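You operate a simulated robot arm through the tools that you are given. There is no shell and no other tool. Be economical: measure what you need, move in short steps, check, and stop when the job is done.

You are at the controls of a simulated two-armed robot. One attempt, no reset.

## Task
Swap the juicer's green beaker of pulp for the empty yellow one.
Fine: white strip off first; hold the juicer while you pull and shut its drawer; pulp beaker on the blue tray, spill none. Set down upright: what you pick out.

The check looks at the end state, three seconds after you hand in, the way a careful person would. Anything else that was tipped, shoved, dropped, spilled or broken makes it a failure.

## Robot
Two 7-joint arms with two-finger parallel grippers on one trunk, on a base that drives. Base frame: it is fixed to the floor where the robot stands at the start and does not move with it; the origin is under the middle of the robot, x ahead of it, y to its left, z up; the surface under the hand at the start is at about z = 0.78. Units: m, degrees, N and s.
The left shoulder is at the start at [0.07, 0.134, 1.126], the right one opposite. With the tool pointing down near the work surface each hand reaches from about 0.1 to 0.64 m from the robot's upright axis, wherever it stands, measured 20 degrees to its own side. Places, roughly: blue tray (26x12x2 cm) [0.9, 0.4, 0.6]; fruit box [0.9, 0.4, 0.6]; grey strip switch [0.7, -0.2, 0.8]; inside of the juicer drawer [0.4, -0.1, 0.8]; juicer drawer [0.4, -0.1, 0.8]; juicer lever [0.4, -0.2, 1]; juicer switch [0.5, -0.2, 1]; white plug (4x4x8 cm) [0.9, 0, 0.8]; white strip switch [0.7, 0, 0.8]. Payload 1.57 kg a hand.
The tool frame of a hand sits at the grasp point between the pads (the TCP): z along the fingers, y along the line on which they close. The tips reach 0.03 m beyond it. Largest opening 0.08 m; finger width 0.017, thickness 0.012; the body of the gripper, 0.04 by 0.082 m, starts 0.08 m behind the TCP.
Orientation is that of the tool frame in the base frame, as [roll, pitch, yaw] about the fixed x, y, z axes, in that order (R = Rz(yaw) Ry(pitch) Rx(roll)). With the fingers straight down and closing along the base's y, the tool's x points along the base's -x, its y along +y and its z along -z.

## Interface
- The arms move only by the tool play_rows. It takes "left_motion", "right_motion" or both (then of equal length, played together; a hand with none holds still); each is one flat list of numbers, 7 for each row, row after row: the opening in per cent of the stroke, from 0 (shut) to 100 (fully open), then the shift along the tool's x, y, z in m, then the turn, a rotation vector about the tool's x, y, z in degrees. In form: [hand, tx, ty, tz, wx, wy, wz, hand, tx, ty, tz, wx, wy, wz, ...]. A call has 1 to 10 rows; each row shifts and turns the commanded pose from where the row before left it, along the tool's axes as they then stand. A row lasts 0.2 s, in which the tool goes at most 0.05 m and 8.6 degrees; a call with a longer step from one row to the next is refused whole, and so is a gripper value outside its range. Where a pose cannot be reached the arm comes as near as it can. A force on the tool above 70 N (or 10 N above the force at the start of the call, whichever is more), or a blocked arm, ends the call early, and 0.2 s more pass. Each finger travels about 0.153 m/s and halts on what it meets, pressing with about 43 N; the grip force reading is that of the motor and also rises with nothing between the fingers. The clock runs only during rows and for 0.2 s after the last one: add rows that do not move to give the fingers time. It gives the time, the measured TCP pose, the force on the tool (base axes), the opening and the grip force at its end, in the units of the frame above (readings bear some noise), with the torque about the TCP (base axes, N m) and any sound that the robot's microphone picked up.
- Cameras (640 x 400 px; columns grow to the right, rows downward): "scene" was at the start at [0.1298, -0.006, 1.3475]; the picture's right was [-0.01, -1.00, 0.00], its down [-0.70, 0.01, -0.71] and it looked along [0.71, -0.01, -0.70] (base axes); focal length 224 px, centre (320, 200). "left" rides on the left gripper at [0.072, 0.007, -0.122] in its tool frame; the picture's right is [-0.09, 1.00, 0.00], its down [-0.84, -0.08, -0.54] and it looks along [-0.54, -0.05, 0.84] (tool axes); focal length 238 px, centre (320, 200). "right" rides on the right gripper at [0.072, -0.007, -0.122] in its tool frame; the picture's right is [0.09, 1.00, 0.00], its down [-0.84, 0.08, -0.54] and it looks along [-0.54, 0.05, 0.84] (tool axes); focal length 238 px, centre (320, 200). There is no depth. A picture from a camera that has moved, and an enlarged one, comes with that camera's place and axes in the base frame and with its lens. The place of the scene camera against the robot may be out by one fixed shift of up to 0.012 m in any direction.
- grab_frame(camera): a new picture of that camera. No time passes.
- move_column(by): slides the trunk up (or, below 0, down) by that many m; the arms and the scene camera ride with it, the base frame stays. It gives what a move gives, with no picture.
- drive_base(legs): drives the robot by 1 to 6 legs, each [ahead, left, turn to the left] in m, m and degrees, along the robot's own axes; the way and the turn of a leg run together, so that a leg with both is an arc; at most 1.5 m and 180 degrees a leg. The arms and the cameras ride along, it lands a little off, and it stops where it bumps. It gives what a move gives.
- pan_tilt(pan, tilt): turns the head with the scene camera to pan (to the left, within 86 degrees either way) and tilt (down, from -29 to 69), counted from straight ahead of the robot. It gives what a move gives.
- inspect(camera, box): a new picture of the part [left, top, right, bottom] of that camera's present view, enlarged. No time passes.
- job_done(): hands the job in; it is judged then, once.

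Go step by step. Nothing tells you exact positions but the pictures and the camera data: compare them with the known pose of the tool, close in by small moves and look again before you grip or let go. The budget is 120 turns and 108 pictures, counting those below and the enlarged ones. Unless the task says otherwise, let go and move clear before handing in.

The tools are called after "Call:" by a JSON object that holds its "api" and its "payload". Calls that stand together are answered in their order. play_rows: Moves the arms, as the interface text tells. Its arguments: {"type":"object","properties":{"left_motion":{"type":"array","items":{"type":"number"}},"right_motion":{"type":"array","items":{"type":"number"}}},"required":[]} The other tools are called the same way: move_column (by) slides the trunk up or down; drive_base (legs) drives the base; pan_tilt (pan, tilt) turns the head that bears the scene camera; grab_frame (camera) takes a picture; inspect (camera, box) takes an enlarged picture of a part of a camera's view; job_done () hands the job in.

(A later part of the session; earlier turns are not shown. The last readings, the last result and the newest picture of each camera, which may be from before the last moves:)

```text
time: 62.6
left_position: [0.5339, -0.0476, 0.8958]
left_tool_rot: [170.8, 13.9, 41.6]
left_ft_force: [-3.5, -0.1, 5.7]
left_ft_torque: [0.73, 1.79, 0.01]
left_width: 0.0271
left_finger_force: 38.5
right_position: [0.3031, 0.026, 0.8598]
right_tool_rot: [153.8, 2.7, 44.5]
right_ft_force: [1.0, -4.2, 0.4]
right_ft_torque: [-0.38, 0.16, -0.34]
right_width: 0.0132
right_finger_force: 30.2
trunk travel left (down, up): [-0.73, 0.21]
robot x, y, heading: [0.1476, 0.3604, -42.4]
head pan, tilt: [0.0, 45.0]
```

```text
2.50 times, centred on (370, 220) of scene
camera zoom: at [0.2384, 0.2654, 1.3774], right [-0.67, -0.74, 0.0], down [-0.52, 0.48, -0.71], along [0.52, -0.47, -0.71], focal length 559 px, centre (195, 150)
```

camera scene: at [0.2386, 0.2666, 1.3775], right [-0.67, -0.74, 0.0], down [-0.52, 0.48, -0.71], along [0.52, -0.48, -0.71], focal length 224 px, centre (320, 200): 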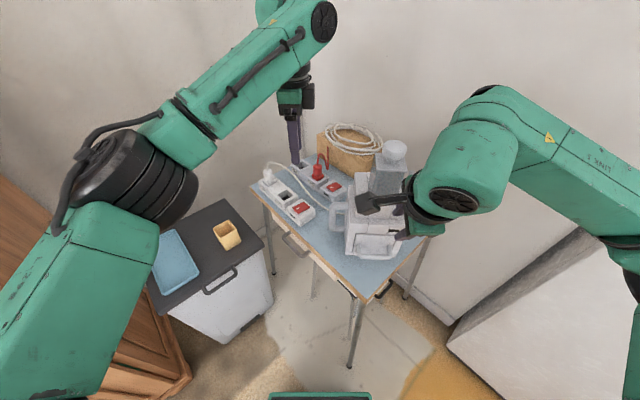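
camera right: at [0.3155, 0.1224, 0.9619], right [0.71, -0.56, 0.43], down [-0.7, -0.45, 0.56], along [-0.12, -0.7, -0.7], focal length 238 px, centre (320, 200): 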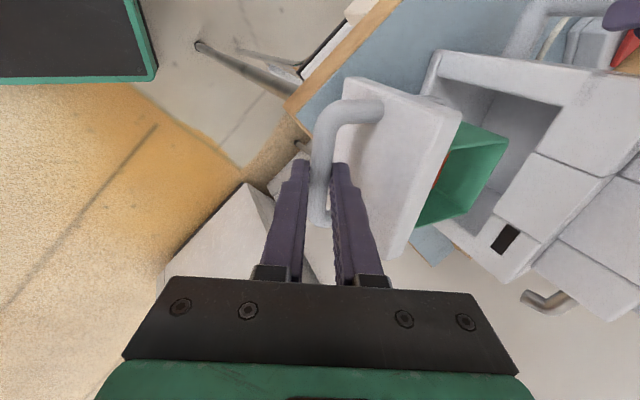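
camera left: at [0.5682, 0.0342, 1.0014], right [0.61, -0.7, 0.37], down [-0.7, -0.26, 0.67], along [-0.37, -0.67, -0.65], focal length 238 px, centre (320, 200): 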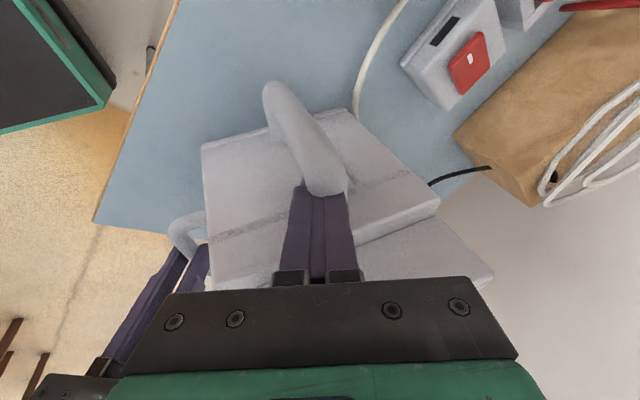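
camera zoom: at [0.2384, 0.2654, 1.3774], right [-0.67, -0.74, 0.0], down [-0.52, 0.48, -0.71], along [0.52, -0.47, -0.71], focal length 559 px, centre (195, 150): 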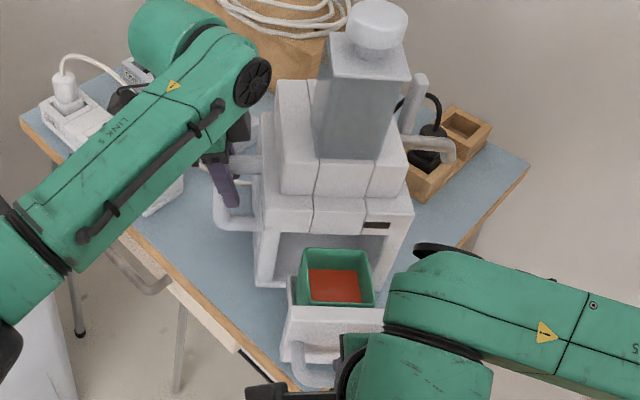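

The drawer is 9 cm out and the pulp beaker stands free in it. I let go with both hands and withdraw them along their own axes.

Call:
{"api": "play_rows", "payload": {"left_motion": [65, 0, 0, 0, 0, 0, 0, 65, 0, 0, 0, 0, 0, 0, 65, 0.002, 0, -0.02, 0, 0, 0, 65, 0.002, 0, -0.02, 0, 0, 0, 65, 0.002, 0, -0.02, 0, 0, 0, 65, 0.005, -0.003, -0.03, 0, 0, 0, 65, 0.01, -0.01, -0.04, 0, 0, 0, 65, 0.01, -0.01, -0.04, 0, 0, 0, 65, 0.01, -0.01, -0.04, 0, 0, 0], "right_motion": [30, 0, 0, 0, 0, 0, 0, 30, 0, 0, 0, 0, 0, 0, 30, 0, 0, -0.015, 0, 0, 0, 30, 0, 0, -0.02, 0, 0, 0, 30, 0, 0, -0.03, 0, 0, 0, 60, 0, 0.01, -0.03, 0, 0, 0, 100, 0, 0.01, -0.03, 4, 0, 0, 100, 0, 0.01, -0.03, 8, 0, 0, 100, 0, 0, -0.03, 8, 0, 0]}}

Call:
{"api": "grab_frame", "payload": {"camera": "right"}}

Call:
{"api": "grab_frame", "payload": {"camera": "scene"}}

```text
time: 64.6
left_position: [0.559, 0.0642, 1.0838]
left_tool_rot: [170.9, 14.0, 41.6]
left_ft_force: [-1.5, -0.3, -0.2]
left_ft_torque: [-0.01, -0.02, -0.04]
left_width: 0.0521
left_finger_force: 0.1
right_position: [0.2872, 0.0623, 1.0249]
right_tool_rot: [173.8, 3.0, 44.5]
right_ft_force: [-0.3, 1.3, -0.3]
right_ft_torque: [0.0, 0.01, 0.02]
right_width: 0.0802
right_finger_force: 0.0
right hand out of reach, approached as far as the arm can: row 5
trunk travel left (down, up): [-0.73, 0.21]
robot x, y, heading: [0.1397, 0.3579, -42.1]
head pan, tilt: [0.0, 45.0]
```

```text
41 pictures are left
camera right: at [0.327, 0.1308, 1.1414], right [0.76, -0.64, 0.1], down [-0.56, -0.58, 0.59], along [-0.32, -0.51, -0.8], focal length 238 px, centre (320, 200)
```

right: 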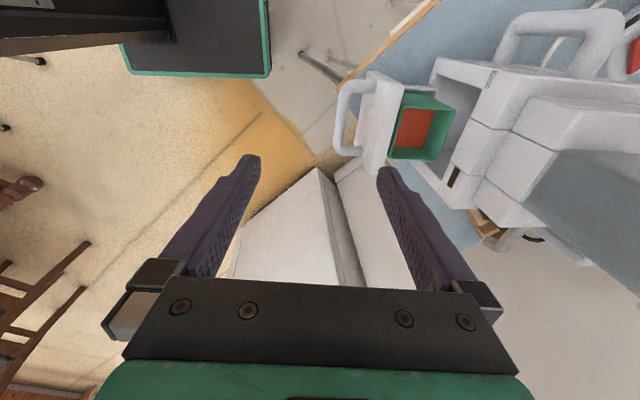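

```text
40 pictures are left
camera scene: at [0.2402, 0.2683, 1.3774], right [-0.67, -0.74, 0.0], down [-0.52, 0.47, -0.71], along [0.52, -0.48, -0.71], focal length 224 px, centre (320, 200)
```

scene: 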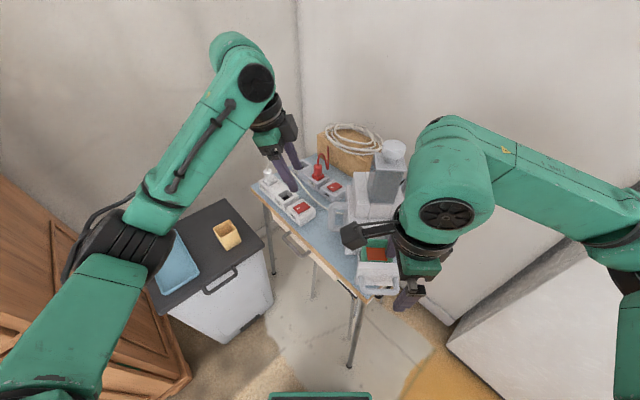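

Everything stands well. I turn the right hand back to the neutral yaw (≈135°) to take the beaker by its left and right sides.

Call:
{"api": "play_rows", "payload": {"right_motion": [100, 0, 0, 0, 6, 0, 0, 100, 0, 0, 0, 0, 0, -8.5, 100, 0, 0, 0, 0, 0, -8.5, 100, 0, 0, 0, 0, 0, -8.5, 100, 0, 0, 0, 0, 0, -8.5, 100, 0, 0, 0, 0, 0, -8.5, 100, 0, 0, 0, 0, 0, -8.5, 100, 0, 0, 0, 0, 0, -8.5, 100, 0, 0, 0, 0, 0, -8.5, 100, 0, 0, 0, 0, 0, -8.5]}}

Call:
{"api": "play_rows", "payload": {"right_motion": [100, 0, 0, 0, 0, 0, -8.5, 100, -0.025, 0, 0, 0, 0, -5, 100, -0.025, 0, 0, 0, 0, 0, 100, -0.025, 0, 0, 0, 0, 0, 100, -0.02, -0.005, 0, 0, 0, 0]}}

Call:
{"api": "grab_frame", "payload": {"camera": "right"}}

```text
time: 66.8
left_position: [0.5591, 0.0619, 1.0823]
left_tool_rot: [170.9, 13.9, 41.7]
left_ft_force: [-0.8, 0.3, 0.1]
left_ft_torque: [0.02, -0.04, -0.03]
left_width: 0.0518
left_finger_force: 0.0
right_position: [0.2845, 0.0573, 1.0229]
right_tool_rot: [-177.3, 0.8, 121.3]
right_ft_force: [-0.4, 0.1, -0.8]
right_ft_torque: [0.0, -0.01, -0.03]
right_width: 0.08
right_finger_force: 0.1
trunk travel left (down, up): [-0.73, 0.21]
robot x, y, heading: [0.1412, 0.3593, -42.3]
head pan, tilt: [0.0, 45.0]
```

```text
time: 68.0
left_position: [0.5586, 0.0607, 1.0833]
left_tool_rot: [170.9, 14.0, 41.7]
left_ft_force: [-0.2, 0.2, 0.2]
left_ft_torque: [0.0, 0.0, -0.02]
left_width: 0.0521
left_finger_force: 0.0
right_position: [0.346, -0.0147, 1.0244]
right_tool_rot: [-177.1, 0.2, 134.7]
right_ft_force: [-0.5, -0.5, 0.4]
right_ft_torque: [0.02, 0.01, 0.02]
right_width: 0.0799
right_finger_force: 0.1
trunk travel left (down, up): [-0.73, 0.21]
robot x, y, heading: [0.1458, 0.3597, -42.4]
head pan, tilt: [0.0, 45.0]
```

```text
39 pictures are left
camera right: at [0.2941, 0.0373, 1.1461], right [0.64, 0.76, -0.05], down [0.66, -0.52, 0.54], along [0.39, -0.38, -0.84], focal length 238 px, centre (320, 200)
```

right: 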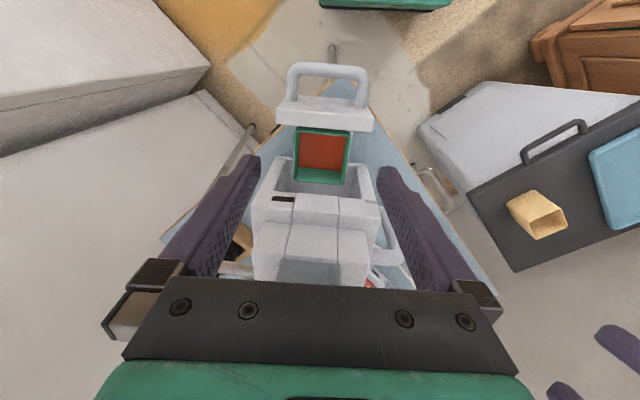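

The beaker rim is about 6.5 cm wide at z≈0.866, centred near (0.379, -0.045). I go above it, fingertips just above the rim, and check the clearance.

Call:
{"api": "play_rows", "payload": {"right_motion": [100, -0.011, 0.0005, 0, -2.9, 0, 0, 100, -0.011, 0.0005, 0, 0, 0, 0, 100, -0.011, 0.0005, 0.02, 0, 0, 0, 100, -0.011, 0.0005, 0.03, 0, 0, 0, 100, 0, 0, 0.03, 0, 0, 0, 100, 0, 0, 0.03, 0, 0, 0, 100, 0, 0, 0.01, 0, 0, 0]}}

Call:
{"api": "grab_frame", "payload": {"camera": "right"}}

Call:
{"api": "inspect", "payload": {"camera": "scene", "box": [300, 160, 440, 300]}}

```text
time: 69.6
left_position: [0.5591, 0.0607, 1.0839]
left_tool_rot: [170.9, 14.1, 41.6]
left_ft_force: [-0.6, 0.3, 0.3]
left_ft_torque: [0.01, 0.02, -0.01]
left_width: 0.0521
left_finger_force: 0.1
right_position: [0.3781, -0.0456, 0.9023]
right_tool_rot: [-179.9, 0.3, 134.6]
right_ft_force: [0.6, 0.2, -0.2]
right_ft_torque: [0.0, -0.01, 0.02]
right_width: 0.08
right_finger_force: 0.0
trunk travel left (down, up): [-0.73, 0.21]
robot x, y, heading: [0.143, 0.3631, -42.3]
head pan, tilt: [0.0, 45.0]
```

```text
38 pictures are left
camera right: at [0.3214, 0.0018, 1.0252], right [0.64, 0.76, 0.0], down [0.64, -0.54, 0.55], along [0.42, -0.35, -0.84], focal length 238 px, centre (320, 200)
```

right: 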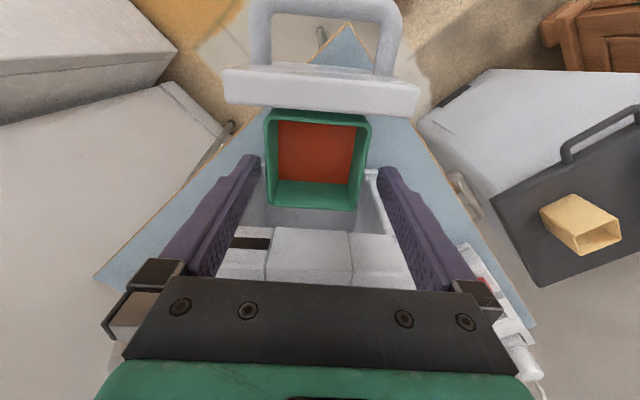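

```text
2.86 times, centred on (370, 230) of scene
camera zoom: at [0.2394, 0.2663, 1.3774], right [-0.67, -0.74, 0.0], down [-0.52, 0.48, -0.71], along [0.52, -0.48, -0.71], focal length 639 px, centre (177, 114)
```

zoom: 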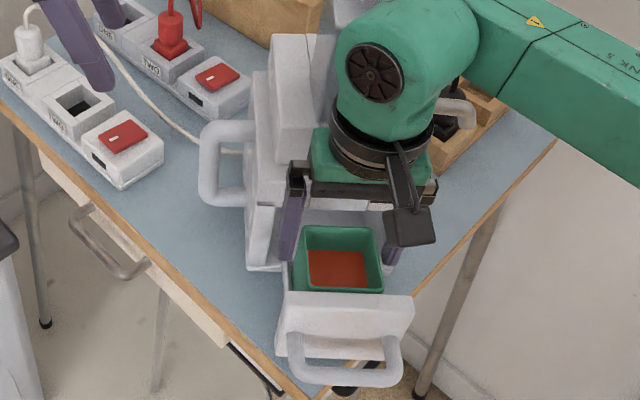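

Fingers straddle the beaker with a little slack; there is a thin drawer side wall next to it. I zoom to see its height.

Call:
{"api": "inspect", "payload": {"camera": "right", "box": [230, 90, 410, 250]}}

Call:
{"api": "inspect", "payload": {"camera": "scene", "box": [350, 195, 410, 250]}}

```text
2.50 times, centred on (320, 170) of right
camera zoom: at [0.3214, 0.0018, 1.0252], right [0.64, 0.76, 0.0], down [0.64, -0.54, 0.55], along [0.42, -0.35, -0.84], focal length 596 px, centre (320, 275)
```

zoom: 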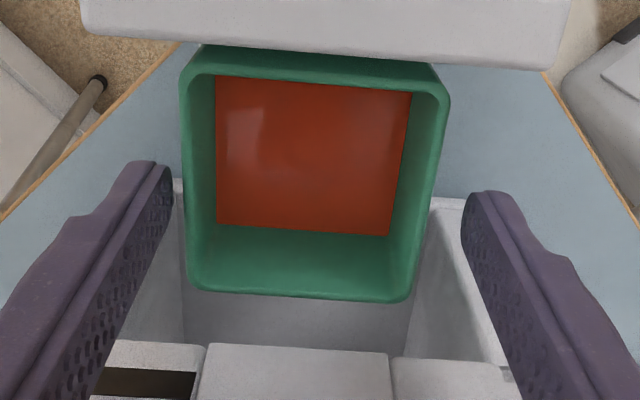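

```text
7.27 times, centred on (380, 222) of scene
camera zoom: at [0.2394, 0.2663, 1.3774], right [-0.67, -0.74, 0.0], down [-0.52, 0.48, -0.71], along [0.52, -0.48, -0.71], focal length 1627 px, centre (-116, 36)
```

zoom: 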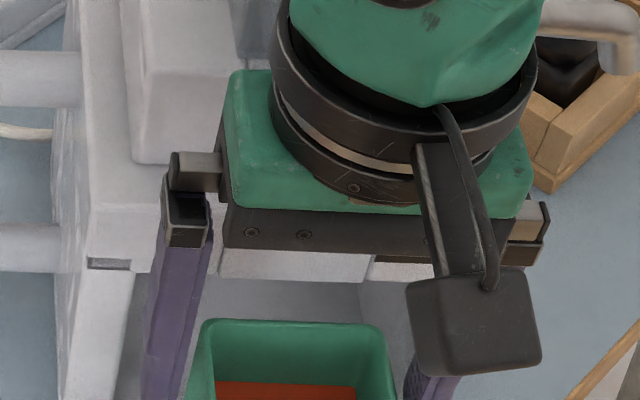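

Those walls belong to the housing further back; the fingers are clear. I centre (3 mm), lower 5 cm and close gently.

Call:
{"api": "play_rows", "payload": {"right_motion": [100, 0.0044, -0.003, 0, 0, 0, 0, 100, 0, 0, 0.012, 0, 0, 0, 100, 0, 0, 0.012, 0, 0, 0, 100, 0, 0, 0.012, 0, 0, 0, 100, 0, 0, 0.012, 0, 0, 0]}}

Call:
{"api": "inspect", "payload": {"camera": "right", "box": [230, 90, 410, 250]}}

```text
time: 70.8
left_position: [0.5591, 0.0602, 1.0835]
left_tool_rot: [170.9, 14.0, 41.6]
left_ft_force: [-0.5, 0.3, 0.1]
left_ft_torque: [0.02, 0.03, -0.02]
left_width: 0.0519
left_finger_force: 0.1
right_position: [0.3733, -0.0448, 0.8553]
right_tool_rot: [180.0, 0.3, 134.6]
right_ft_force: [0.7, -0.8, 0.1]
right_ft_torque: [0.03, 0.02, 0.01]
right_width: 0.0802
right_finger_force: 0.0
trunk travel left (down, up): [-0.73, 0.21]
robot x, y, heading: [0.1424, 0.359, -42.2]
head pan, tilt: [0.0, 45.0]
```

```text
2.50 times, centred on (320, 170) of right
camera zoom: at [0.3173, 0.0021, 0.9766], right [0.64, 0.76, 0.0], down [0.64, -0.54, 0.55], along [0.42, -0.35, -0.84], focal length 596 px, centre (320, 275)
```

zoom: 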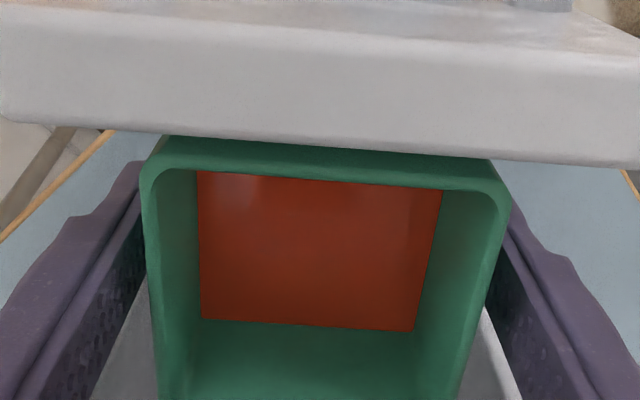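

Call:
{"api": "play_rows", "payload": {"right_motion": [90, 0, 0, 0, 0, 0, 0, 82, 0, 0, 0, 0, 0, 0, 60, 0, 0, 0, 0, 0, 0, 30, 0, 0, 0, 0, 0, 0, 30, 0, 0, 0, 0, 0, 0]}}

```text
time: 72.0
left_position: [0.5591, 0.0614, 1.0833]
left_tool_rot: [170.9, 14.0, 41.7]
left_ft_force: [-0.9, 0.3, -0.8]
left_ft_torque: [0.02, 0.04, -0.02]
left_width: 0.0521
left_finger_force: 0.0
right_position: [0.3738, -0.0454, 0.8554]
right_tool_rot: [179.9, 0.3, 134.7]
right_ft_force: [-0.1, -0.2, -0.4]
right_ft_torque: [-0.06, 0.0, 0.01]
right_width: 0.0659
right_finger_force: 43.4
trunk travel left (down, up): [-0.73, 0.21]
robot x, y, heading: [0.1451, 0.3617, -42.4]
head pan, tilt: [0.0, 45.0]
```

The beaker is held (66 mm, 43 N). I lift it slowly straight up.

Call:
{"api": "play_rows", "payload": {"right_motion": [30, 0, 0, -0.004, 0, 0, 0, 30, 0, 0, -0.01, 0, 0, 0, 30, 0, 0, -0.015, 0, 0, 0, 30, 0, 0, -0.018, 0, 0, 0, 30, 0, 0, -0.018, 0, 0, 0, 30, 0, 0, -0.018, 0, 0, 0, 30, 0, 0, -0.018, 0, 0, 0, 30, 0, 0, -0.015, 0, 0, 0, 30, 0, 0, -0.01, 0, 0, 0, 30, 0, 0, -0.004, 0, 0, 0]}}

Call:
{"api": "grab_frame", "payload": {"camera": "scene"}}

```text
time: 74.2
left_position: [0.558, 0.0605, 1.0835]
left_tool_rot: [170.9, 14.1, 41.6]
left_ft_force: [-1.2, -0.8, -1.6]
left_ft_torque: [-0.02, 0.01, -0.01]
left_width: 0.0518
left_finger_force: 0.0
right_position: [0.3739, -0.0449, 0.9858]
right_tool_rot: [179.9, 0.4, 134.6]
right_ft_force: [1.3, -0.2, -1.7]
right_ft_torque: [-0.03, -0.02, -0.01]
right_width: 0.0657
right_finger_force: 42.5
trunk travel left (down, up): [-0.73, 0.21]
robot x, y, heading: [0.1426, 0.359, -42.4]
head pan, tilt: [0.0, 45.0]
```

```text
33 pictures are left
camera scene: at [0.2393, 0.266, 1.3774], right [-0.67, -0.74, 0.0], down [-0.52, 0.48, -0.71], along [0.52, -0.48, -0.71], focal length 224 px, centre (320, 200)
```

scene: 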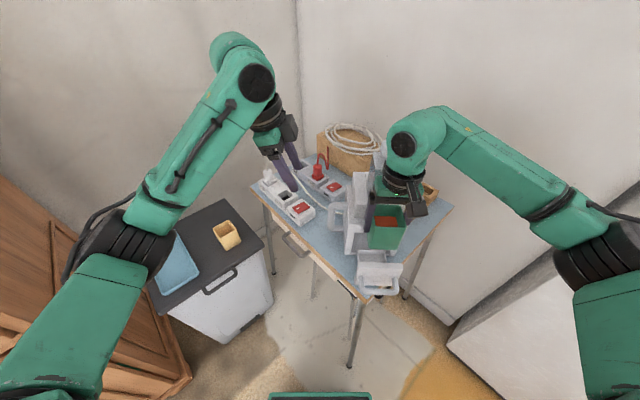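

The beaker is out, level and full. I park the left hand back out of the way, then turn and drive towards the bin (robot to about (0.36, 0.40), heading 10°).

Call:
{"api": "play_rows", "payload": {"left_motion": [65, 0.015, -0.02, -0.005, 0, 0, 0, 65, 0.015, -0.02, -0.005, 0, 0, 0, 65, 0.015, -0.02, -0.005, 0, 0, 0, 65, 0.015, -0.02, -0.005, 0, 0, 0, 65, 0.015, -0.02, -0.005, 0, 0, 0, 65, 0.015, -0.02, -0.005, 0, 0, 0, 65, 0.015, -0.02, -0.005, 0, 0, 0, 65, 0.015, -0.02, -0.005, 0, 0, 0, 65, 0.015, -0.02, -0.005, 0, 0, 0, 65, 0.015, -0.02, -0.005, 0, 0, 0]}}

Call:
{"api": "drive_base", "payload": {"legs": [[0, 0, 26], [0, 0, 26]]}}

Call:
{"api": "drive_base", "payload": {"legs": [[0.12, 0, 0], [0.1, 0, 0]]}}

Call:
{"api": "grab_frame", "payload": {"camera": "scene"}}

```text
time: 76.4
left_position: [0.5273, 0.3089, 1.0643]
left_tool_rot: [170.7, 15.0, 40.9]
left_ft_force: [1.0, 2.0, 0.3]
left_ft_torque: [-0.18, 0.13, -0.01]
left_width: 0.0518
left_finger_force: 0.0
right_position: [0.3731, -0.0445, 0.9855]
right_tool_rot: [179.9, 0.4, 134.6]
right_ft_force: [0.5, 0.0, -2.5]
right_ft_torque: [0.04, 0.02, 0.01]
right_width: 0.0655
right_finger_force: 43.2
trunk travel left (down, up): [-0.73, 0.21]
robot x, y, heading: [0.1425, 0.3589, -42.5]
head pan, tilt: [0.0, 45.0]
```

```text
time: 79.5
left_position: [0.42, 0.6364, 1.0641]
left_tool_rot: [170.9, 13.9, 93.4]
left_ft_force: [-0.3, 0.1, 0.4]
left_ft_torque: [-0.01, -0.01, 0.0]
left_width: 0.0517
left_finger_force: 0.1
right_position: [0.6042, 0.2911, 0.9851]
right_tool_rot: [-180.0, 0.4, -173.8]
right_ft_force: [0.4, 0.4, -2.5]
right_ft_torque: [0.01, 0.01, 0.0]
right_width: 0.0655
right_finger_force: 42.8
trunk travel left (down, up): [-0.73, 0.21]
robot x, y, heading: [0.1458, 0.3573, 9.6]
head pan, tilt: [0.0, 45.0]
```

```text
time: 81.4
left_position: [0.6361, 0.6731, 1.0642]
left_tool_rot: [170.9, 14.0, 93.5]
left_ft_force: [-0.8, 0.1, -0.9]
left_ft_torque: [-0.01, 0.01, 0.01]
left_width: 0.0522
left_finger_force: 0.0
right_position: [0.8218, 0.3292, 0.9861]
right_tool_rot: [-180.0, 0.4, -173.5]
right_ft_force: [-0.9, 1.0, -3.2]
right_ft_torque: [-0.02, 0.03, 0.02]
right_width: 0.0657
right_finger_force: 43.7
trunk travel left (down, up): [-0.73, 0.21]
robot x, y, heading: [0.3642, 0.3937, 9.6]
head pan, tilt: [0.0, 45.0]
```

```text
32 pictures are left
camera scene: at [0.4892, 0.4137, 1.3774], right [0.17, -0.99, 0.0], down [-0.7, -0.12, -0.71], along [0.7, 0.12, -0.71], focal length 224 px, centre (320, 200)
```

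scene: 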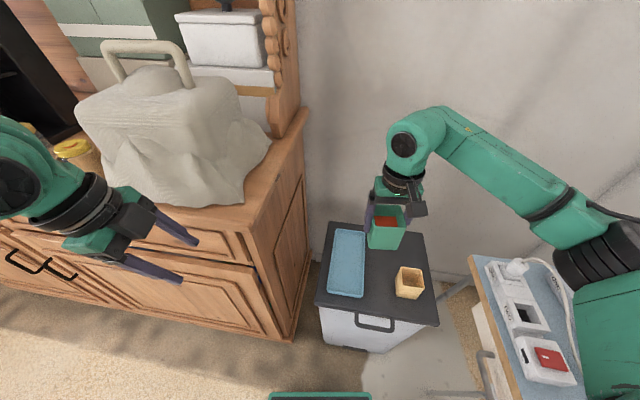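

The beaker is over the lid's front, level. I lower the trunk 0.15 m and move the beaker over the tray (about (0.923, 0.393)).

Call:
{"api": "move_column", "payload": {"by": -0.15}}

Call:
{"api": "play_rows", "payload": {"right_motion": [30, -0.005, 0.0025, 0, 0, 0, 0, 30, -0.012, 0.006, 0, 0, 0, 0, 30, -0.014, 0.007, 0, 0, 0, 0, 30, -0.015, 0.007, 0, 0, 0, 0, 30, -0.015, 0.0072, 0, 0, 0, 0, 30, -0.014, 0.007, 0, 0, 0, 0, 30, -0.014, 0.007, 0, 0, 0, 0, 30, -0.01, 0.005, 0, 0, 0, 0, 30, -0.006, 0.0025, 0, 0, 0, 0, 30, -0.0026, 0.001, 0, 0, 0, 0]}}

Call:
{"api": "grab_frame", "payload": {"camera": "scene"}}

Call:
{"api": "grab_frame", "payload": {"camera": "right"}}

```text
time: 83.2
left_position: [0.6373, 0.6723, 0.9137]
left_tool_rot: [170.9, 14.0, 93.5]
left_ft_force: [0.8, 0.3, 0.2]
left_ft_torque: [-0.03, -0.02, -0.03]
left_width: 0.0521
left_finger_force: 0.1
right_position: [0.8229, 0.3292, 0.8357]
right_tool_rot: [179.9, 0.3, -173.6]
right_ft_force: [-0.8, 0.5, -1.3]
right_ft_torque: [0.0, -0.01, 0.01]
right_width: 0.0655
right_finger_force: 43.0
trunk travel left (down, up): [-0.58, 0.36]
robot x, y, heading: [0.3651, 0.3991, 9.6]
head pan, tilt: [0.0, 45.0]
```

```text
time: 85.4
left_position: [0.6375, 0.6739, 0.9123]
left_tool_rot: [170.8, 14.1, 93.5]
left_ft_force: [-0.5, -0.2, -0.8]
left_ft_torque: [-0.02, 0.01, -0.01]
left_width: 0.052
left_finger_force: 0.1
right_position: [0.9227, 0.3931, 0.8372]
right_tool_rot: [179.9, 0.3, -173.6]
right_ft_force: [-0.4, 0.2, -1.6]
right_ft_torque: [-0.02, -0.03, 0.01]
right_width: 0.0657
right_finger_force: 43.3
trunk travel left (down, up): [-0.58, 0.36]
robot x, y, heading: [0.3635, 0.3956, 9.8]
head pan, tilt: [0.0, 45.0]
```

```text
31 pictures are left
camera scene: at [0.4899, 0.4139, 1.2274], right [0.17, -0.99, 0.0], down [-0.7, -0.12, -0.71], along [0.7, 0.12, -0.71], focal length 224 px, centre (320, 200)
```

scene: 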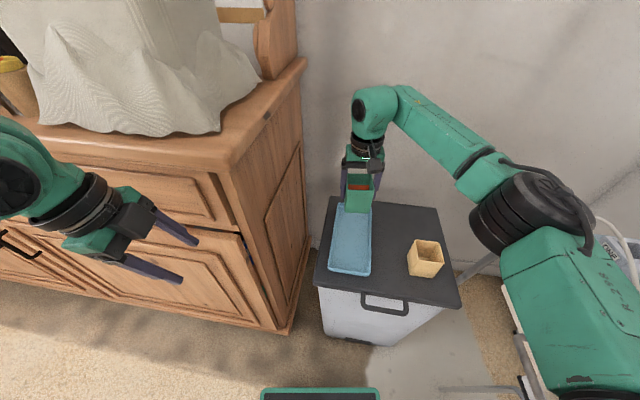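

```text
30 pictures are left
camera right: at [0.8506, 0.3779, 0.958], right [-0.2, 0.98, 0.0], down [0.82, 0.17, 0.55], along [0.54, 0.11, -0.84], focal length 238 px, centre (320, 200)
```

right: 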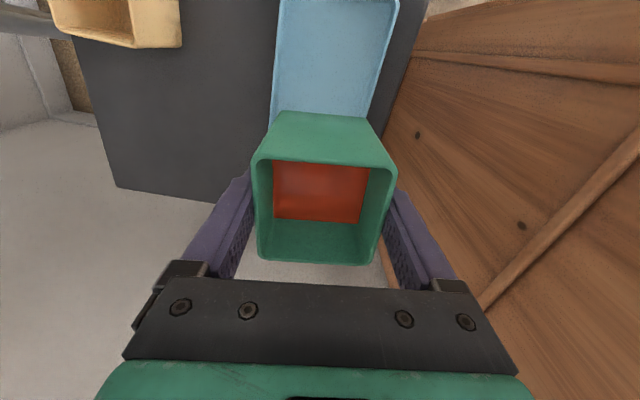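

The beaker is over the tray's middle (tray spans x 0.80–1.07 at y≈0.39). I lower by 0.10 m and look at the remaining gap.

Call:
{"api": "play_rows", "payload": {"right_motion": [30, 0, 0, 0.006, 0, 0, 0, 30, 0, 0, 0.012, 0, 0, 0, 30, 0, 0, 0.015, 0, 0, 0, 30, 0, 0, 0.015, 0, 0, 0, 30, 0, 0, 0.015, 0, 0, 0, 30, 0, 0, 0.015, 0, 0, 0, 30, 0, 0, 0.012, 0, 0, 0, 30, 0, 0, 0.008, 0, 0, 0, 30, 0, 0, 0.004, 0, 0, 0]}}

Call:
{"api": "inspect", "payload": {"camera": "scene", "box": [300, 140, 480, 320]}}

```text
time: 87.4
left_position: [0.6378, 0.6721, 0.9133]
left_tool_rot: [170.9, 14.0, 93.4]
left_ft_force: [0.1, 0.1, 0.0]
left_ft_torque: [0.05, 0.02, -0.06]
left_width: 0.052
left_finger_force: 0.1
right_position: [0.9238, 0.3924, 0.7338]
right_tool_rot: [-180.0, 0.3, -173.5]
right_ft_force: [-0.4, -0.6, -2.1]
right_ft_torque: [0.0, 0.0, -0.03]
right_width: 0.0655
right_finger_force: 43.0
trunk travel left (down, up): [-0.58, 0.36]
robot x, y, heading: [0.3626, 0.3965, 9.8]
head pan, tilt: [0.0, 45.0]
```

```text
2.22 times, centred on (390, 230) of scene
camera zoom: at [0.49, 0.4139, 1.2274], right [0.17, -0.99, 0.0], down [-0.7, -0.12, -0.71], along [0.7, 0.12, -0.71], focal length 497 px, centre (164, 133)
```

zoom: 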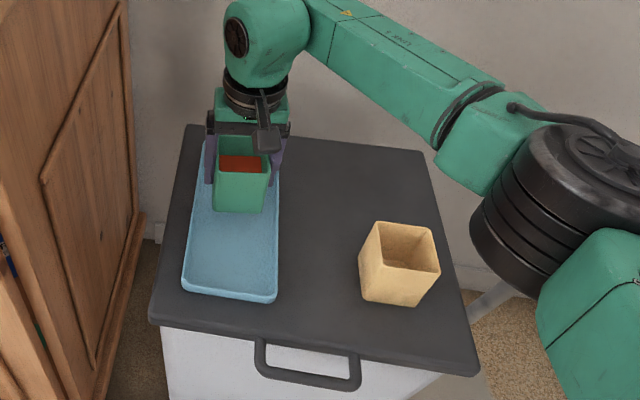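

The beaker bottom is at about z 0.68, some 6 cm above the tray. I go down 4 cm more, then in fine steps watching the force.

Call:
{"api": "play_rows", "payload": {"right_motion": [30, 0, 0, 0.008, 0, 0, 0, 30, 0, 0, 0.012, 0, 0, 0, 30, 0, 0, 0.012, 0, 0, 0, 30, 0, 0, 0.008, 0, 0, 0, 30, 0, 0, 0, 0, 0, 0]}}

Call:
{"api": "inspect", "payload": {"camera": "scene", "box": [330, 160, 420, 280]}}

```text
time: 88.6
left_position: [0.6391, 0.6737, 0.9127]
left_tool_rot: [170.9, 14.0, 93.5]
left_ft_force: [0.9, 0.6, -0.4]
left_ft_torque: [-0.02, 0.02, 0.04]
left_width: 0.052
left_finger_force: 0.1
right_position: [0.9238, 0.3925, 0.6932]
right_tool_rot: [-180.0, 0.3, -173.6]
right_ft_force: [0.5, 0.1, -2.5]
right_ft_torque: [-0.02, 0.02, 0.03]
right_width: 0.0655
right_finger_force: 43.0
trunk travel left (down, up): [-0.58, 0.36]
robot x, y, heading: [0.3638, 0.3953, 9.6]
head pan, tilt: [0.0, 45.0]
```

```text
3.33 times, centred on (375, 220) of scene
camera zoom: at [0.4899, 0.4139, 1.2274], right [0.17, -0.99, 0.0], down [-0.7, -0.12, -0.71], along [0.7, 0.12, -0.71], focal length 746 px, centre (137, 133)
```

zoom: 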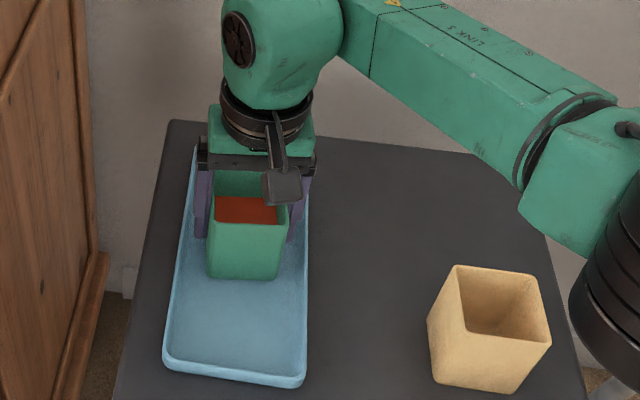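

Call:
{"api": "play_rows", "payload": {"right_motion": [30, 0, 0, 0.004, 0, 0, 0, 30, 0, 0, 0.004, 0, 0, 0, 30, 0, 0, 0.004, 0, 0, 0, 30, 0, 0, 0.003, 0, 0, 0, 30, 0, 0, 0, 0, 0, 0]}}

Call:
{"api": "play_rows", "payload": {"right_motion": [30, 0, 0, 0.003, 0, 0, 0, 30, 0, 0, 0.002, 0, 0, 0, 30, 0, 0, 0, 0, 0, 0]}}

```text
time: 89.8
left_position: [0.6331, 0.6713, 0.9154]
left_tool_rot: [170.6, 13.9, 93.4]
left_ft_force: [0.4, 0.6, 0.4]
left_ft_torque: [-0.01, 0.01, -0.02]
left_width: 0.0519
left_finger_force: 0.1
right_position: [0.9224, 0.3933, 0.6856]
right_tool_rot: [179.8, 0.8, -173.6]
right_ft_force: [4.6, -1.3, 34.8]
right_ft_torque: [-0.37, -0.22, -0.03]
right_width: 0.0654
right_finger_force: 42.8
trunk travel left (down, up): [-0.58, 0.36]
robot x, y, heading: [0.3604, 0.3919, 9.6]
head pan, tilt: [0.0, 45.0]
```

```text
time: 90.6
left_position: [0.6316, 0.6733, 0.9156]
left_tool_rot: [170.5, 14.0, 93.5]
left_ft_force: [0.4, 0.2, -0.5]
left_ft_torque: [0.04, 0.02, 0.03]
left_width: 0.0518
left_finger_force: 0.0
right_position: [0.9215, 0.3942, 0.6801]
right_tool_rot: [180.0, 0.6, -173.5]
right_ft_force: [0.7, 0.4, 38.2]
right_ft_torque: [-0.32, 0.08, -0.01]
right_width: 0.0655
right_finger_force: 43.3
trunk travel left (down, up): [-0.58, 0.36]
robot x, y, heading: [0.3621, 0.3972, 9.9]
head pan, tilt: [0.0, 45.0]
```

Contact: the beaker stands on the tray (about 38 N). I ease off the pressure, then open the fingers.

Call:
{"api": "play_rows", "payload": {"right_motion": [30, 0, 0, -0.002, 0, 0, 0, 30, 0, 0, -0.003, 0, 0, 0, 30, 0, 0, 0, 0, 0, 0]}}

Call:
{"api": "inspect", "payload": {"camera": "scene", "box": [330, 160, 420, 280]}}

```text
time: 91.4
left_position: [0.6354, 0.6735, 0.9137]
left_tool_rot: [170.8, 14.0, 93.4]
left_ft_force: [-0.8, -0.3, 0.0]
left_ft_torque: [-0.03, 0.02, 0.01]
left_width: 0.0523
left_finger_force: 0.1
right_position: [0.9211, 0.3934, 0.6805]
right_tool_rot: [-180.0, 0.4, -173.4]
right_ft_force: [-3.4, 3.6, 14.1]
right_ft_torque: [0.2, -0.39, 0.11]
right_width: 0.0656
right_finger_force: 42.8
trunk travel left (down, up): [-0.58, 0.36]
robot x, y, heading: [0.3607, 0.3984, 9.8]
head pan, tilt: [0.0, 45.0]
```

```text
3.33 times, centred on (375, 220) of scene
camera zoom: at [0.4864, 0.4143, 1.2276], right [0.17, -0.99, 0.0], down [-0.7, -0.12, -0.71], along [0.7, 0.12, -0.71], focal length 746 px, centre (137, 133)
```

zoom: 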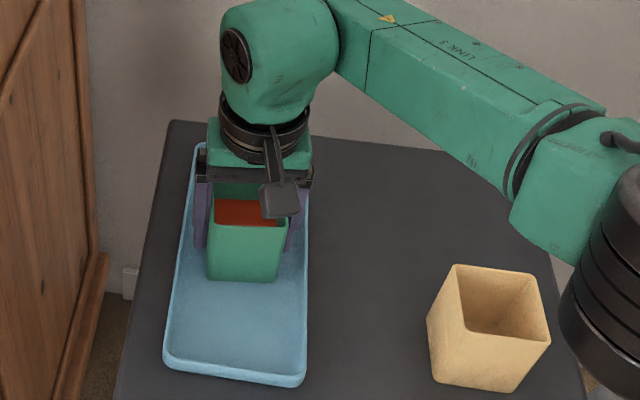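

Residual pressure is low (14 N) and the beaker is upright and inside the tray. I open slowly and rise straight up.

Call:
{"api": "play_rows", "payload": {"right_motion": [82, 0, 0, 0, 0, 0, 0, 90, 0, 0, 0, 0, 0, 0, 100, 0, 0, 0, 0, 0, 0, 100, 0, 0, 0, 0, 0, 0, 100, 0, 0, -0.01, 0, 0, 0, 100, 0, 0, -0.02, 0, 0, 0, 100, 0, 0, -0.03, 0, 0, 0, 100, 0, 0, -0.03, 0, 0, 0, 100, 0, 0, -0.03, 0, 0, 0, 100, 0, 0, -0.03, 0, 0, 0]}}

Call:
{"api": "grab_frame", "payload": {"camera": "right"}}

Call:
{"api": "inspect", "payload": {"camera": "scene", "box": [310, 140, 470, 320]}}

```text
time: 93.6
left_position: [0.636, 0.6732, 0.913]
left_tool_rot: [170.9, 13.9, 93.5]
left_ft_force: [0.0, -0.8, 0.0]
left_ft_torque: [0.02, 0.01, -0.04]
left_width: 0.0521
left_finger_force: 0.0
right_position: [0.9218, 0.3933, 0.8295]
right_tool_rot: [180.0, 0.3, -173.5]
right_ft_force: [-0.2, 0.4, 0.4]
right_ft_torque: [-0.02, 0.0, 0.0]
right_width: 0.0801
right_finger_force: 0.1
trunk travel left (down, up): [-0.58, 0.36]
robot x, y, heading: [0.3625, 0.3912, 9.7]
head pan, tilt: [0.0, 45.0]
```

```text
26 pictures are left
camera right: at [0.8499, 0.3777, 0.9514], right [-0.2, 0.98, 0.0], down [0.82, 0.17, 0.55], along [0.54, 0.11, -0.84], focal length 238 px, centre (320, 200)
```

right: 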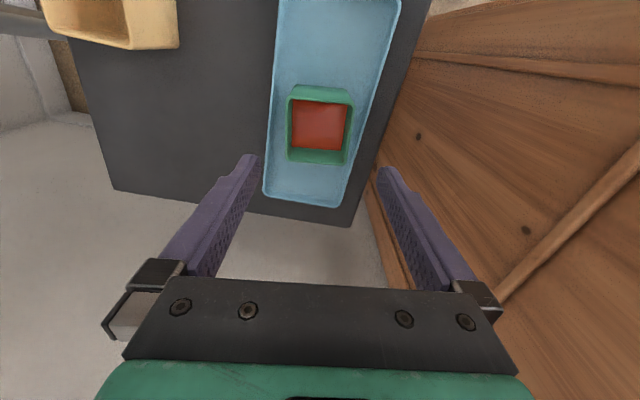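

```text
2.22 times, centred on (390, 230) of scene
camera zoom: at [0.4891, 0.4139, 1.2274], right [0.17, -0.99, 0.0], down [-0.7, -0.12, -0.71], along [0.7, 0.12, -0.71], focal length 497 px, centre (164, 133)
```

zoom: 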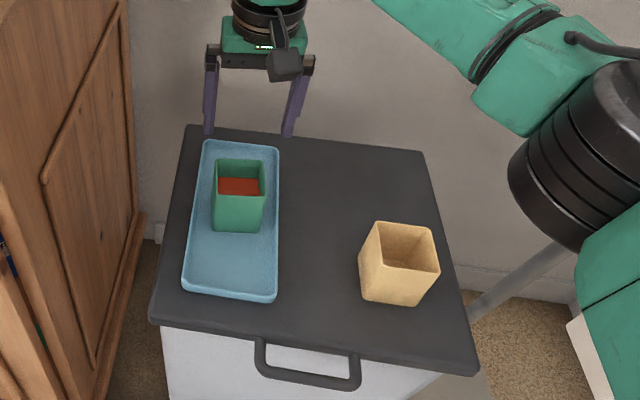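

The pulp beaker stands on the tray, nothing spilled. Now the yellow one at about (0.868, 0.175): I raise the trunk 5 cm for elbow clearance over the table and move the right hand above it.

Call:
{"api": "move_column", "payload": {"by": 0.05}}

Call:
{"api": "play_rows", "payload": {"right_motion": [100, 0.0078, -0.0208, 0, 0, 0, 0, 100, 0.0078, -0.0208, 0, 0, 0, 0, 100, 0.0078, -0.0208, 0, 0, 0, 0, 100, 0.0078, -0.0208, 0, 0, 0, 0, 100, 0.0078, -0.0208, 0, 0, 0, 0, 100, 0.0078, -0.0208, 0, 0, 0, 0, 100, 0.0078, -0.0208, 0, 0, 0, 0, 100, 0.0078, -0.0208, 0, 0, 0, 0, 100, 0.0078, -0.0208, 0, 0, 0, 0, 100, 0.0078, -0.0208, 0, 0, 0, 0]}}

Call:
{"api": "grab_frame", "payload": {"camera": "right"}}

Call:
{"api": "grab_frame", "payload": {"camera": "scene"}}

```text
time: 94.5
left_position: [0.6375, 0.6732, 0.9634]
left_tool_rot: [170.9, 14.0, 93.5]
left_ft_force: [0.5, -0.2, -0.4]
left_ft_torque: [0.0, 0.01, 0.0]
left_width: 0.052
left_finger_force: 0.1
right_position: [0.9209, 0.3927, 0.8798]
right_tool_rot: [-180.0, 0.4, -173.5]
right_ft_force: [0.2, 0.9, -0.6]
right_ft_torque: [0.04, 0.0, -0.01]
right_width: 0.0801
right_finger_force: 0.1
trunk travel left (down, up): [-0.63, 0.31]
robot x, y, heading: [0.3627, 0.3954, 10.1]
head pan, tilt: [0.0, 45.0]
```

```text
time: 96.7
left_position: [0.6359, 0.6727, 0.9653]
left_tool_rot: [170.9, 13.9, 93.5]
left_ft_force: [-0.1, -0.1, -0.2]
left_ft_torque: [0.0, 0.01, 0.0]
left_width: 0.0522
left_finger_force: 0.1
right_position: [0.8668, 0.175, 0.88]
right_tool_rot: [180.0, 0.4, -173.5]
right_ft_force: [0.7, -0.3, -0.5]
right_ft_torque: [0.03, 0.01, 0.02]
right_width: 0.0799
right_finger_force: 0.2
trunk travel left (down, up): [-0.63, 0.31]
robot x, y, heading: [0.3607, 0.3988, 9.8]
head pan, tilt: [0.0, 45.0]
```

```text
24 pictures are left
camera right: at [0.7953, 0.1607, 1.0017], right [-0.2, 0.98, 0.0], down [0.82, 0.17, 0.55], along [0.54, 0.11, -0.84], focal length 238 px, centre (320, 200)
```

right: 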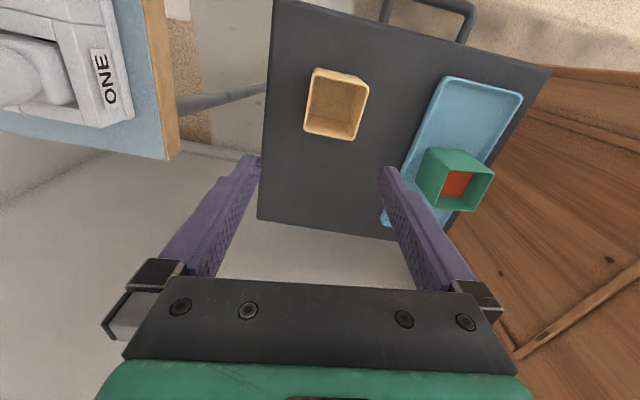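

```text
23 pictures are left
camera scene: at [0.4891, 0.413, 1.2775], right [0.17, -0.99, 0.0], down [-0.7, -0.12, -0.71], along [0.7, 0.12, -0.71], focal length 224 px, centre (320, 200)
```

scene: 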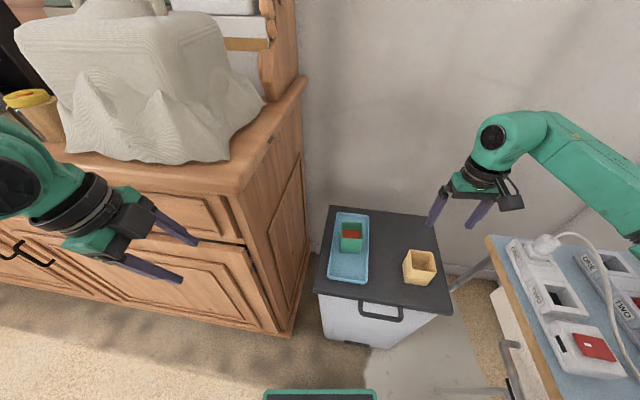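

The yellow beaker is square to the base axes, centre about (0.8585, 0.194). I align the hand, centre it and descend partway.

Call:
{"api": "play_rows", "payload": {"right_motion": [100, 0, 0, 0, 0, 0, 6.5, 100, 0.0083, 0.019, 0, 0, 0, 0, 100, 0, 0, 0.03, 0, 0, 0, 100, 0, 0, 0.03, 0, 0, 0, 100, 0, 0, 0.03, 0, 0, 0, 100, 0, 0, 0.03, 0, 0, 0, 100, 0, 0, 0.02, 0, 0, 0, 100, 0, 0, 0, 0, 0, 0]}}

Call:
{"api": "grab_frame", "payload": {"camera": "right"}}

```text
time: 98.5
left_position: [0.6373, 0.6732, 0.9634]
left_tool_rot: [170.9, 14.0, 93.4]
left_ft_force: [-0.4, -0.2, 0.1]
left_ft_torque: [0.01, 0.01, 0.01]
left_width: 0.0521
left_finger_force: 0.2
right_position: [0.8619, 0.1944, 0.7404]
right_tool_rot: [179.9, 0.3, -180.0]
right_ft_force: [-0.7, -0.3, -0.2]
right_ft_torque: [-0.02, -0.05, -0.02]
right_width: 0.0798
right_finger_force: 0.1
trunk travel left (down, up): [-0.63, 0.31]
robot x, y, heading: [0.3613, 0.3961, 9.5]
head pan, tilt: [0.0, 45.0]
```

```text
22 pictures are left
camera right: at [0.7893, 0.1879, 0.8609], right [-0.09, 1.0, 0.0], down [0.83, 0.08, 0.55], along [0.54, 0.05, -0.84], focal length 238 px, centre (320, 200)
```

right: 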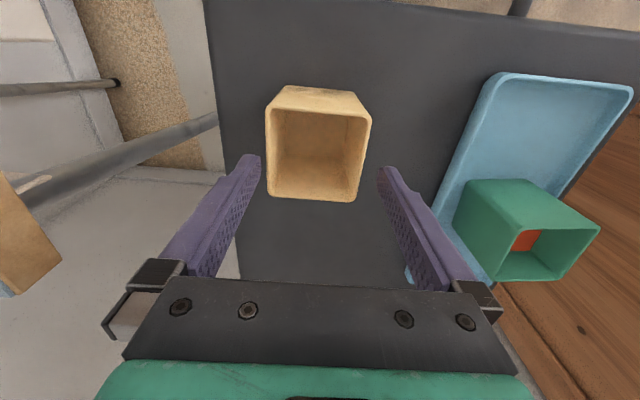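

Centred to a few millimetres. I correct 3 mm, descend to grip height and close.

Call:
{"api": "play_rows", "payload": {"right_motion": [100, 0, -0.003, 0, 0, 0, 0, 100, 0, 0, 0.015, 0, 0, 0, 100, 0, 0, 0.015, 0, 0, 0, 100, 0, 0, 0.015, 0, 0, 0, 100, 0, 0, 0.011, 0, 0, 0, 90, 0, 0, 0, 0, 0, 0, 80, 0, 0, 0, 0, 0, 0, 50, 0, 0, 0, 0, 0, 0, 30, 0, 0, 0, 0, 0, 0, 30, 0, 0, 0, 0, 0, 0]}}

Call:
{"api": "grab_frame", "payload": {"camera": "right"}}

```text
time: 100.7
left_position: [0.6368, 0.673, 0.963]
left_tool_rot: [170.9, 14.1, 93.5]
left_ft_force: [0.3, 0.8, -0.4]
left_ft_torque: [-0.01, 0.0, 0.02]
left_width: 0.0519
left_finger_force: 0.0
right_position: [0.8611, 0.1918, 0.6824]
right_tool_rot: [179.9, 0.4, -180.0]
right_ft_force: [-0.1, 0.5, 0.0]
right_ft_torque: [0.03, -0.01, 0.01]
right_width: 0.0649
right_finger_force: 42.9
trunk travel left (down, up): [-0.63, 0.31]
robot x, y, heading: [0.3612, 0.3959, 9.6]
head pan, tilt: [0.0, 45.0]
```

```text
21 pictures are left
camera right: at [0.7871, 0.1845, 0.8037], right [-0.09, 1.0, 0.0], down [0.83, 0.08, 0.55], along [0.54, 0.05, -0.84], focal length 238 px, centre (320, 200)
```

right: 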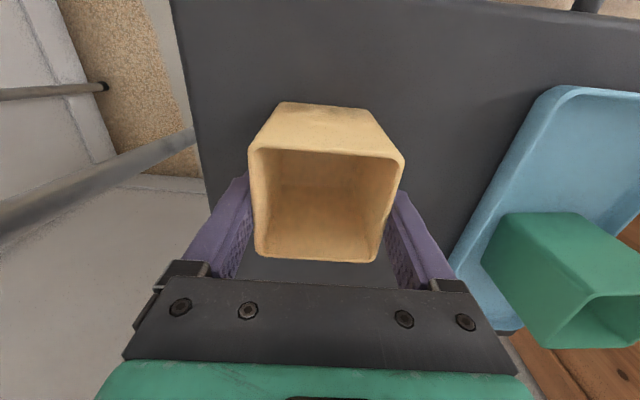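

The yellow beaker is held (65 mm). I lift it, pull the hand in towards the robot's middle and raise the trunk, then go back the way I came.

Call:
{"api": "play_rows", "payload": {"right_motion": [30, 0, 0, -0.01, 0, 0, 0, 30, 0, 0, -0.03, 0, 0, 0, 30, 0, 0, -0.04, 0, 0, 0, 30, 0, 0, -0.04, 0, 0, 0, 30, 0, 0, -0.04, 0, 0, 0, 30, 0.016, 0.035, 0, 0, 0, 0, 30, 0.016, 0.035, 0, 0, 0, 0, 30, 0.016, 0.035, 0, 0, 0, 0, 30, 0.0165, 0.036, 0, 0, 0, 0, 30, 0, 0, 0, 0, 0, -6.6]}}

Call:
{"api": "move_column", "payload": {"by": 0.14}}

Call:
{"api": "drive_base", "payload": {"legs": [[-0.22, 0, 0], [0, 0, -26], [0, 0, -26]]}}

Call:
{"api": "grab_frame", "payload": {"camera": "scene"}}

```text
time: 102.9
left_position: [0.6364, 0.6714, 0.964]
left_tool_rot: [170.9, 13.9, 93.5]
left_ft_force: [-0.1, -0.1, -1.1]
left_ft_torque: [0.0, 0.02, -0.01]
left_width: 0.0519
left_finger_force: 0.1
right_position: [0.796, 0.3343, 0.842]
right_tool_rot: [179.9, 0.2, -173.5]
right_ft_force: [0.2, 0.0, -0.8]
right_ft_torque: [0.02, -0.02, 0.01]
right_width: 0.065
right_finger_force: 42.9
trunk travel left (down, up): [-0.63, 0.31]
robot x, y, heading: [0.361, 0.3961, 10.0]
head pan, tilt: [0.0, 45.0]
```

```text
time: 104.6
left_position: [0.6372, 0.673, 1.1039]
left_tool_rot: [170.9, 14.1, 93.5]
left_ft_force: [-0.6, 0.0, -0.6]
left_ft_torque: [0.0, 0.03, -0.01]
left_width: 0.052
left_finger_force: 0.0
right_position: [0.7961, 0.3356, 0.981]
right_tool_rot: [180.0, 0.3, -173.5]
right_ft_force: [-0.1, 0.8, 0.2]
right_ft_torque: [0.02, 0.02, 0.03]
right_width: 0.0651
right_finger_force: 43.4
trunk travel left (down, up): [-0.77, 0.17]
robot x, y, heading: [0.3606, 0.4011, 9.5]
head pan, tilt: [0.0, 45.0]
```

```text
time: 108.9
left_position: [0.5345, 0.3105, 1.1028]
left_tool_rot: [170.9, 14.0, 41.1]
left_ft_force: [0.1, 0.1, -0.2]
left_ft_torque: [-0.02, 0.02, 0.03]
left_width: 0.0521
left_finger_force: 0.0
right_position: [0.3632, -0.0213, 0.9834]
right_tool_rot: [180.0, 0.4, 134.1]
right_ft_force: [0.2, -0.4, -0.5]
right_ft_torque: [-0.01, 0.0, 0.0]
right_width: 0.0652
right_finger_force: 42.5
trunk travel left (down, up): [-0.77, 0.17]
robot x, y, heading: [0.1493, 0.3614, -43.1]
head pan, tilt: [0.0, 45.0]
```

```text
20 pictures are left
camera scene: at [0.2423, 0.2659, 1.4174], right [-0.68, -0.73, 0.0], down [-0.52, 0.48, -0.71], along [0.52, -0.48, -0.71], focal length 224 px, centre (320, 200)
```

scene: 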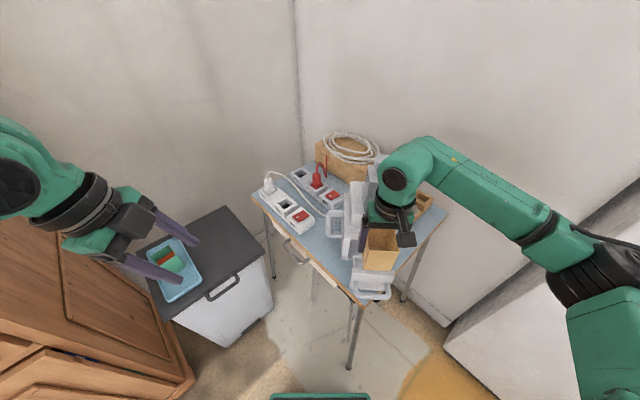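

Back at the juicer; the drawer is still open. I move the yellow beaker over the spot the green one came from and lower partway to check.

Call:
{"api": "play_rows", "payload": {"right_motion": [30, -0.009, -0.0031, 0, 0, 0, 0, 30, -0.009, -0.0031, 0, 0, 0, 0, 30, -0.0087, -0.003, 0, 0, 0, 0, 30, 0, 0, 0.015, 0, 0, 0, 30, 0, 0, 0.015, 0, 0, 0, 30, 0, 0, 0, 0, 0, 0]}}

Call:
{"api": "inspect", "payload": {"camera": "scene", "box": [310, 200, 430, 310]}}

Call:
{"api": "grab_frame", "payload": {"camera": "right"}}

```text
time: 110.3
left_position: [0.5332, 0.3092, 1.1033]
left_tool_rot: [170.9, 14.0, 41.2]
left_ft_force: [-0.7, -0.2, 0.3]
left_ft_torque: [-0.03, -0.02, -0.02]
left_width: 0.0518
left_finger_force: 0.1
right_position: [0.3771, -0.047, 0.9536]
right_tool_rot: [-180.0, 0.3, 134.1]
right_ft_force: [0.1, 0.1, -0.3]
right_ft_torque: [-0.02, -0.02, -0.03]
right_width: 0.0651
right_finger_force: 42.7
trunk travel left (down, up): [-0.77, 0.17]
robot x, y, heading: [0.1479, 0.3621, -42.9]
head pan, tilt: [0.0, 45.0]
```

```text
3.64 times, centred on (370, 255) of scene
camera zoom: at [0.242, 0.2658, 1.4174], right [-0.68, -0.73, 0.0], down [-0.52, 0.48, -0.71], along [0.52, -0.48, -0.71], focal length 813 px, centre (138, 0)
```

zoom: 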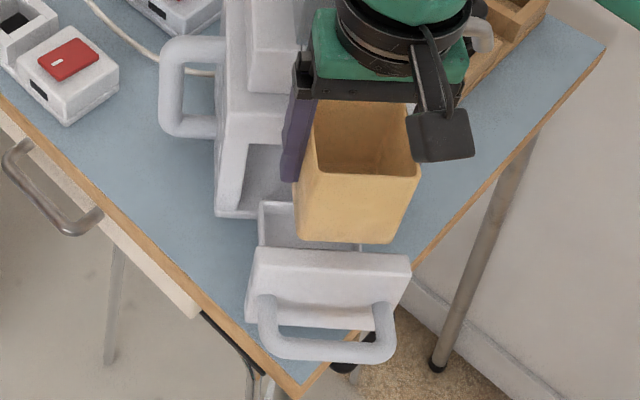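

```text
18 pictures are left
camera right: at [0.3199, 0.001, 1.0738], right [0.65, 0.76, 0.0], down [0.64, -0.54, 0.55], along [0.42, -0.36, -0.84], focal length 238 px, centre (320, 200)
```

right: 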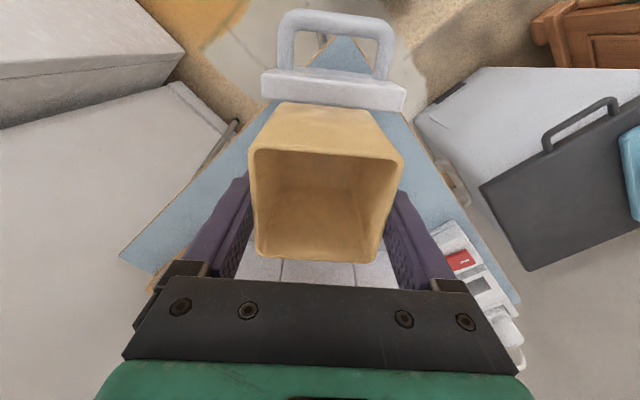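

The beaker is centred on the drawer laterally (l = 0.233 for both). I shift 2 mm back toward the original spot and lower slowly.

Call:
{"api": "play_rows", "payload": {"right_motion": [30, 0.002, -0.0005, 0.01, 0, 0, -0.5, 30, 0, 0, 0.015, 0, 0, 0, 30, 0, 0, 0.015, 0, 0, 0, 30, 0, 0, 0.015, 0, 0, 0, 30, 0, 0, 0.012, 0, 0, 0, 30, 0, 0, 0.01, 0, 0, 0, 30, 0, 0, 0.006, 0, 0, 0, 30, 0, 0, 0, 0, 0, 0]}}

Call:
{"api": "inspect", "payload": {"camera": "scene", "box": [330, 220, 420, 300]}}

```text
time: 112.1
left_position: [0.533, 0.3103, 1.1028]
left_tool_rot: [170.9, 14.0, 41.1]
left_ft_force: [-1.0, -0.8, 0.0]
left_ft_torque: [-0.01, 0.0, -0.01]
left_width: 0.0519
left_finger_force: 0.0
right_position: [0.3743, -0.0462, 0.8678]
right_tool_rot: [-179.9, 0.3, 134.8]
right_ft_force: [0.7, -1.5, -0.9]
right_ft_torque: [-0.02, -0.06, -0.04]
right_width: 0.0653
right_finger_force: 42.7
trunk travel left (down, up): [-0.77, 0.17]
robot x, y, heading: [0.1438, 0.358, -42.8]
head pan, tilt: [0.0, 45.0]
```

```text
5.00 times, centred on (375, 260) of scene
camera zoom: at [0.2425, 0.2652, 1.4173], right [-0.68, -0.73, 0.0], down [-0.52, 0.48, -0.71], along [0.52, -0.48, -0.71], focal length 1118 px, centre (45, -100)
```

zoom: 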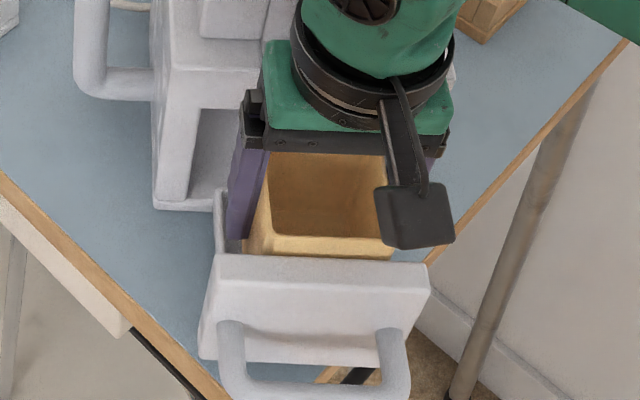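

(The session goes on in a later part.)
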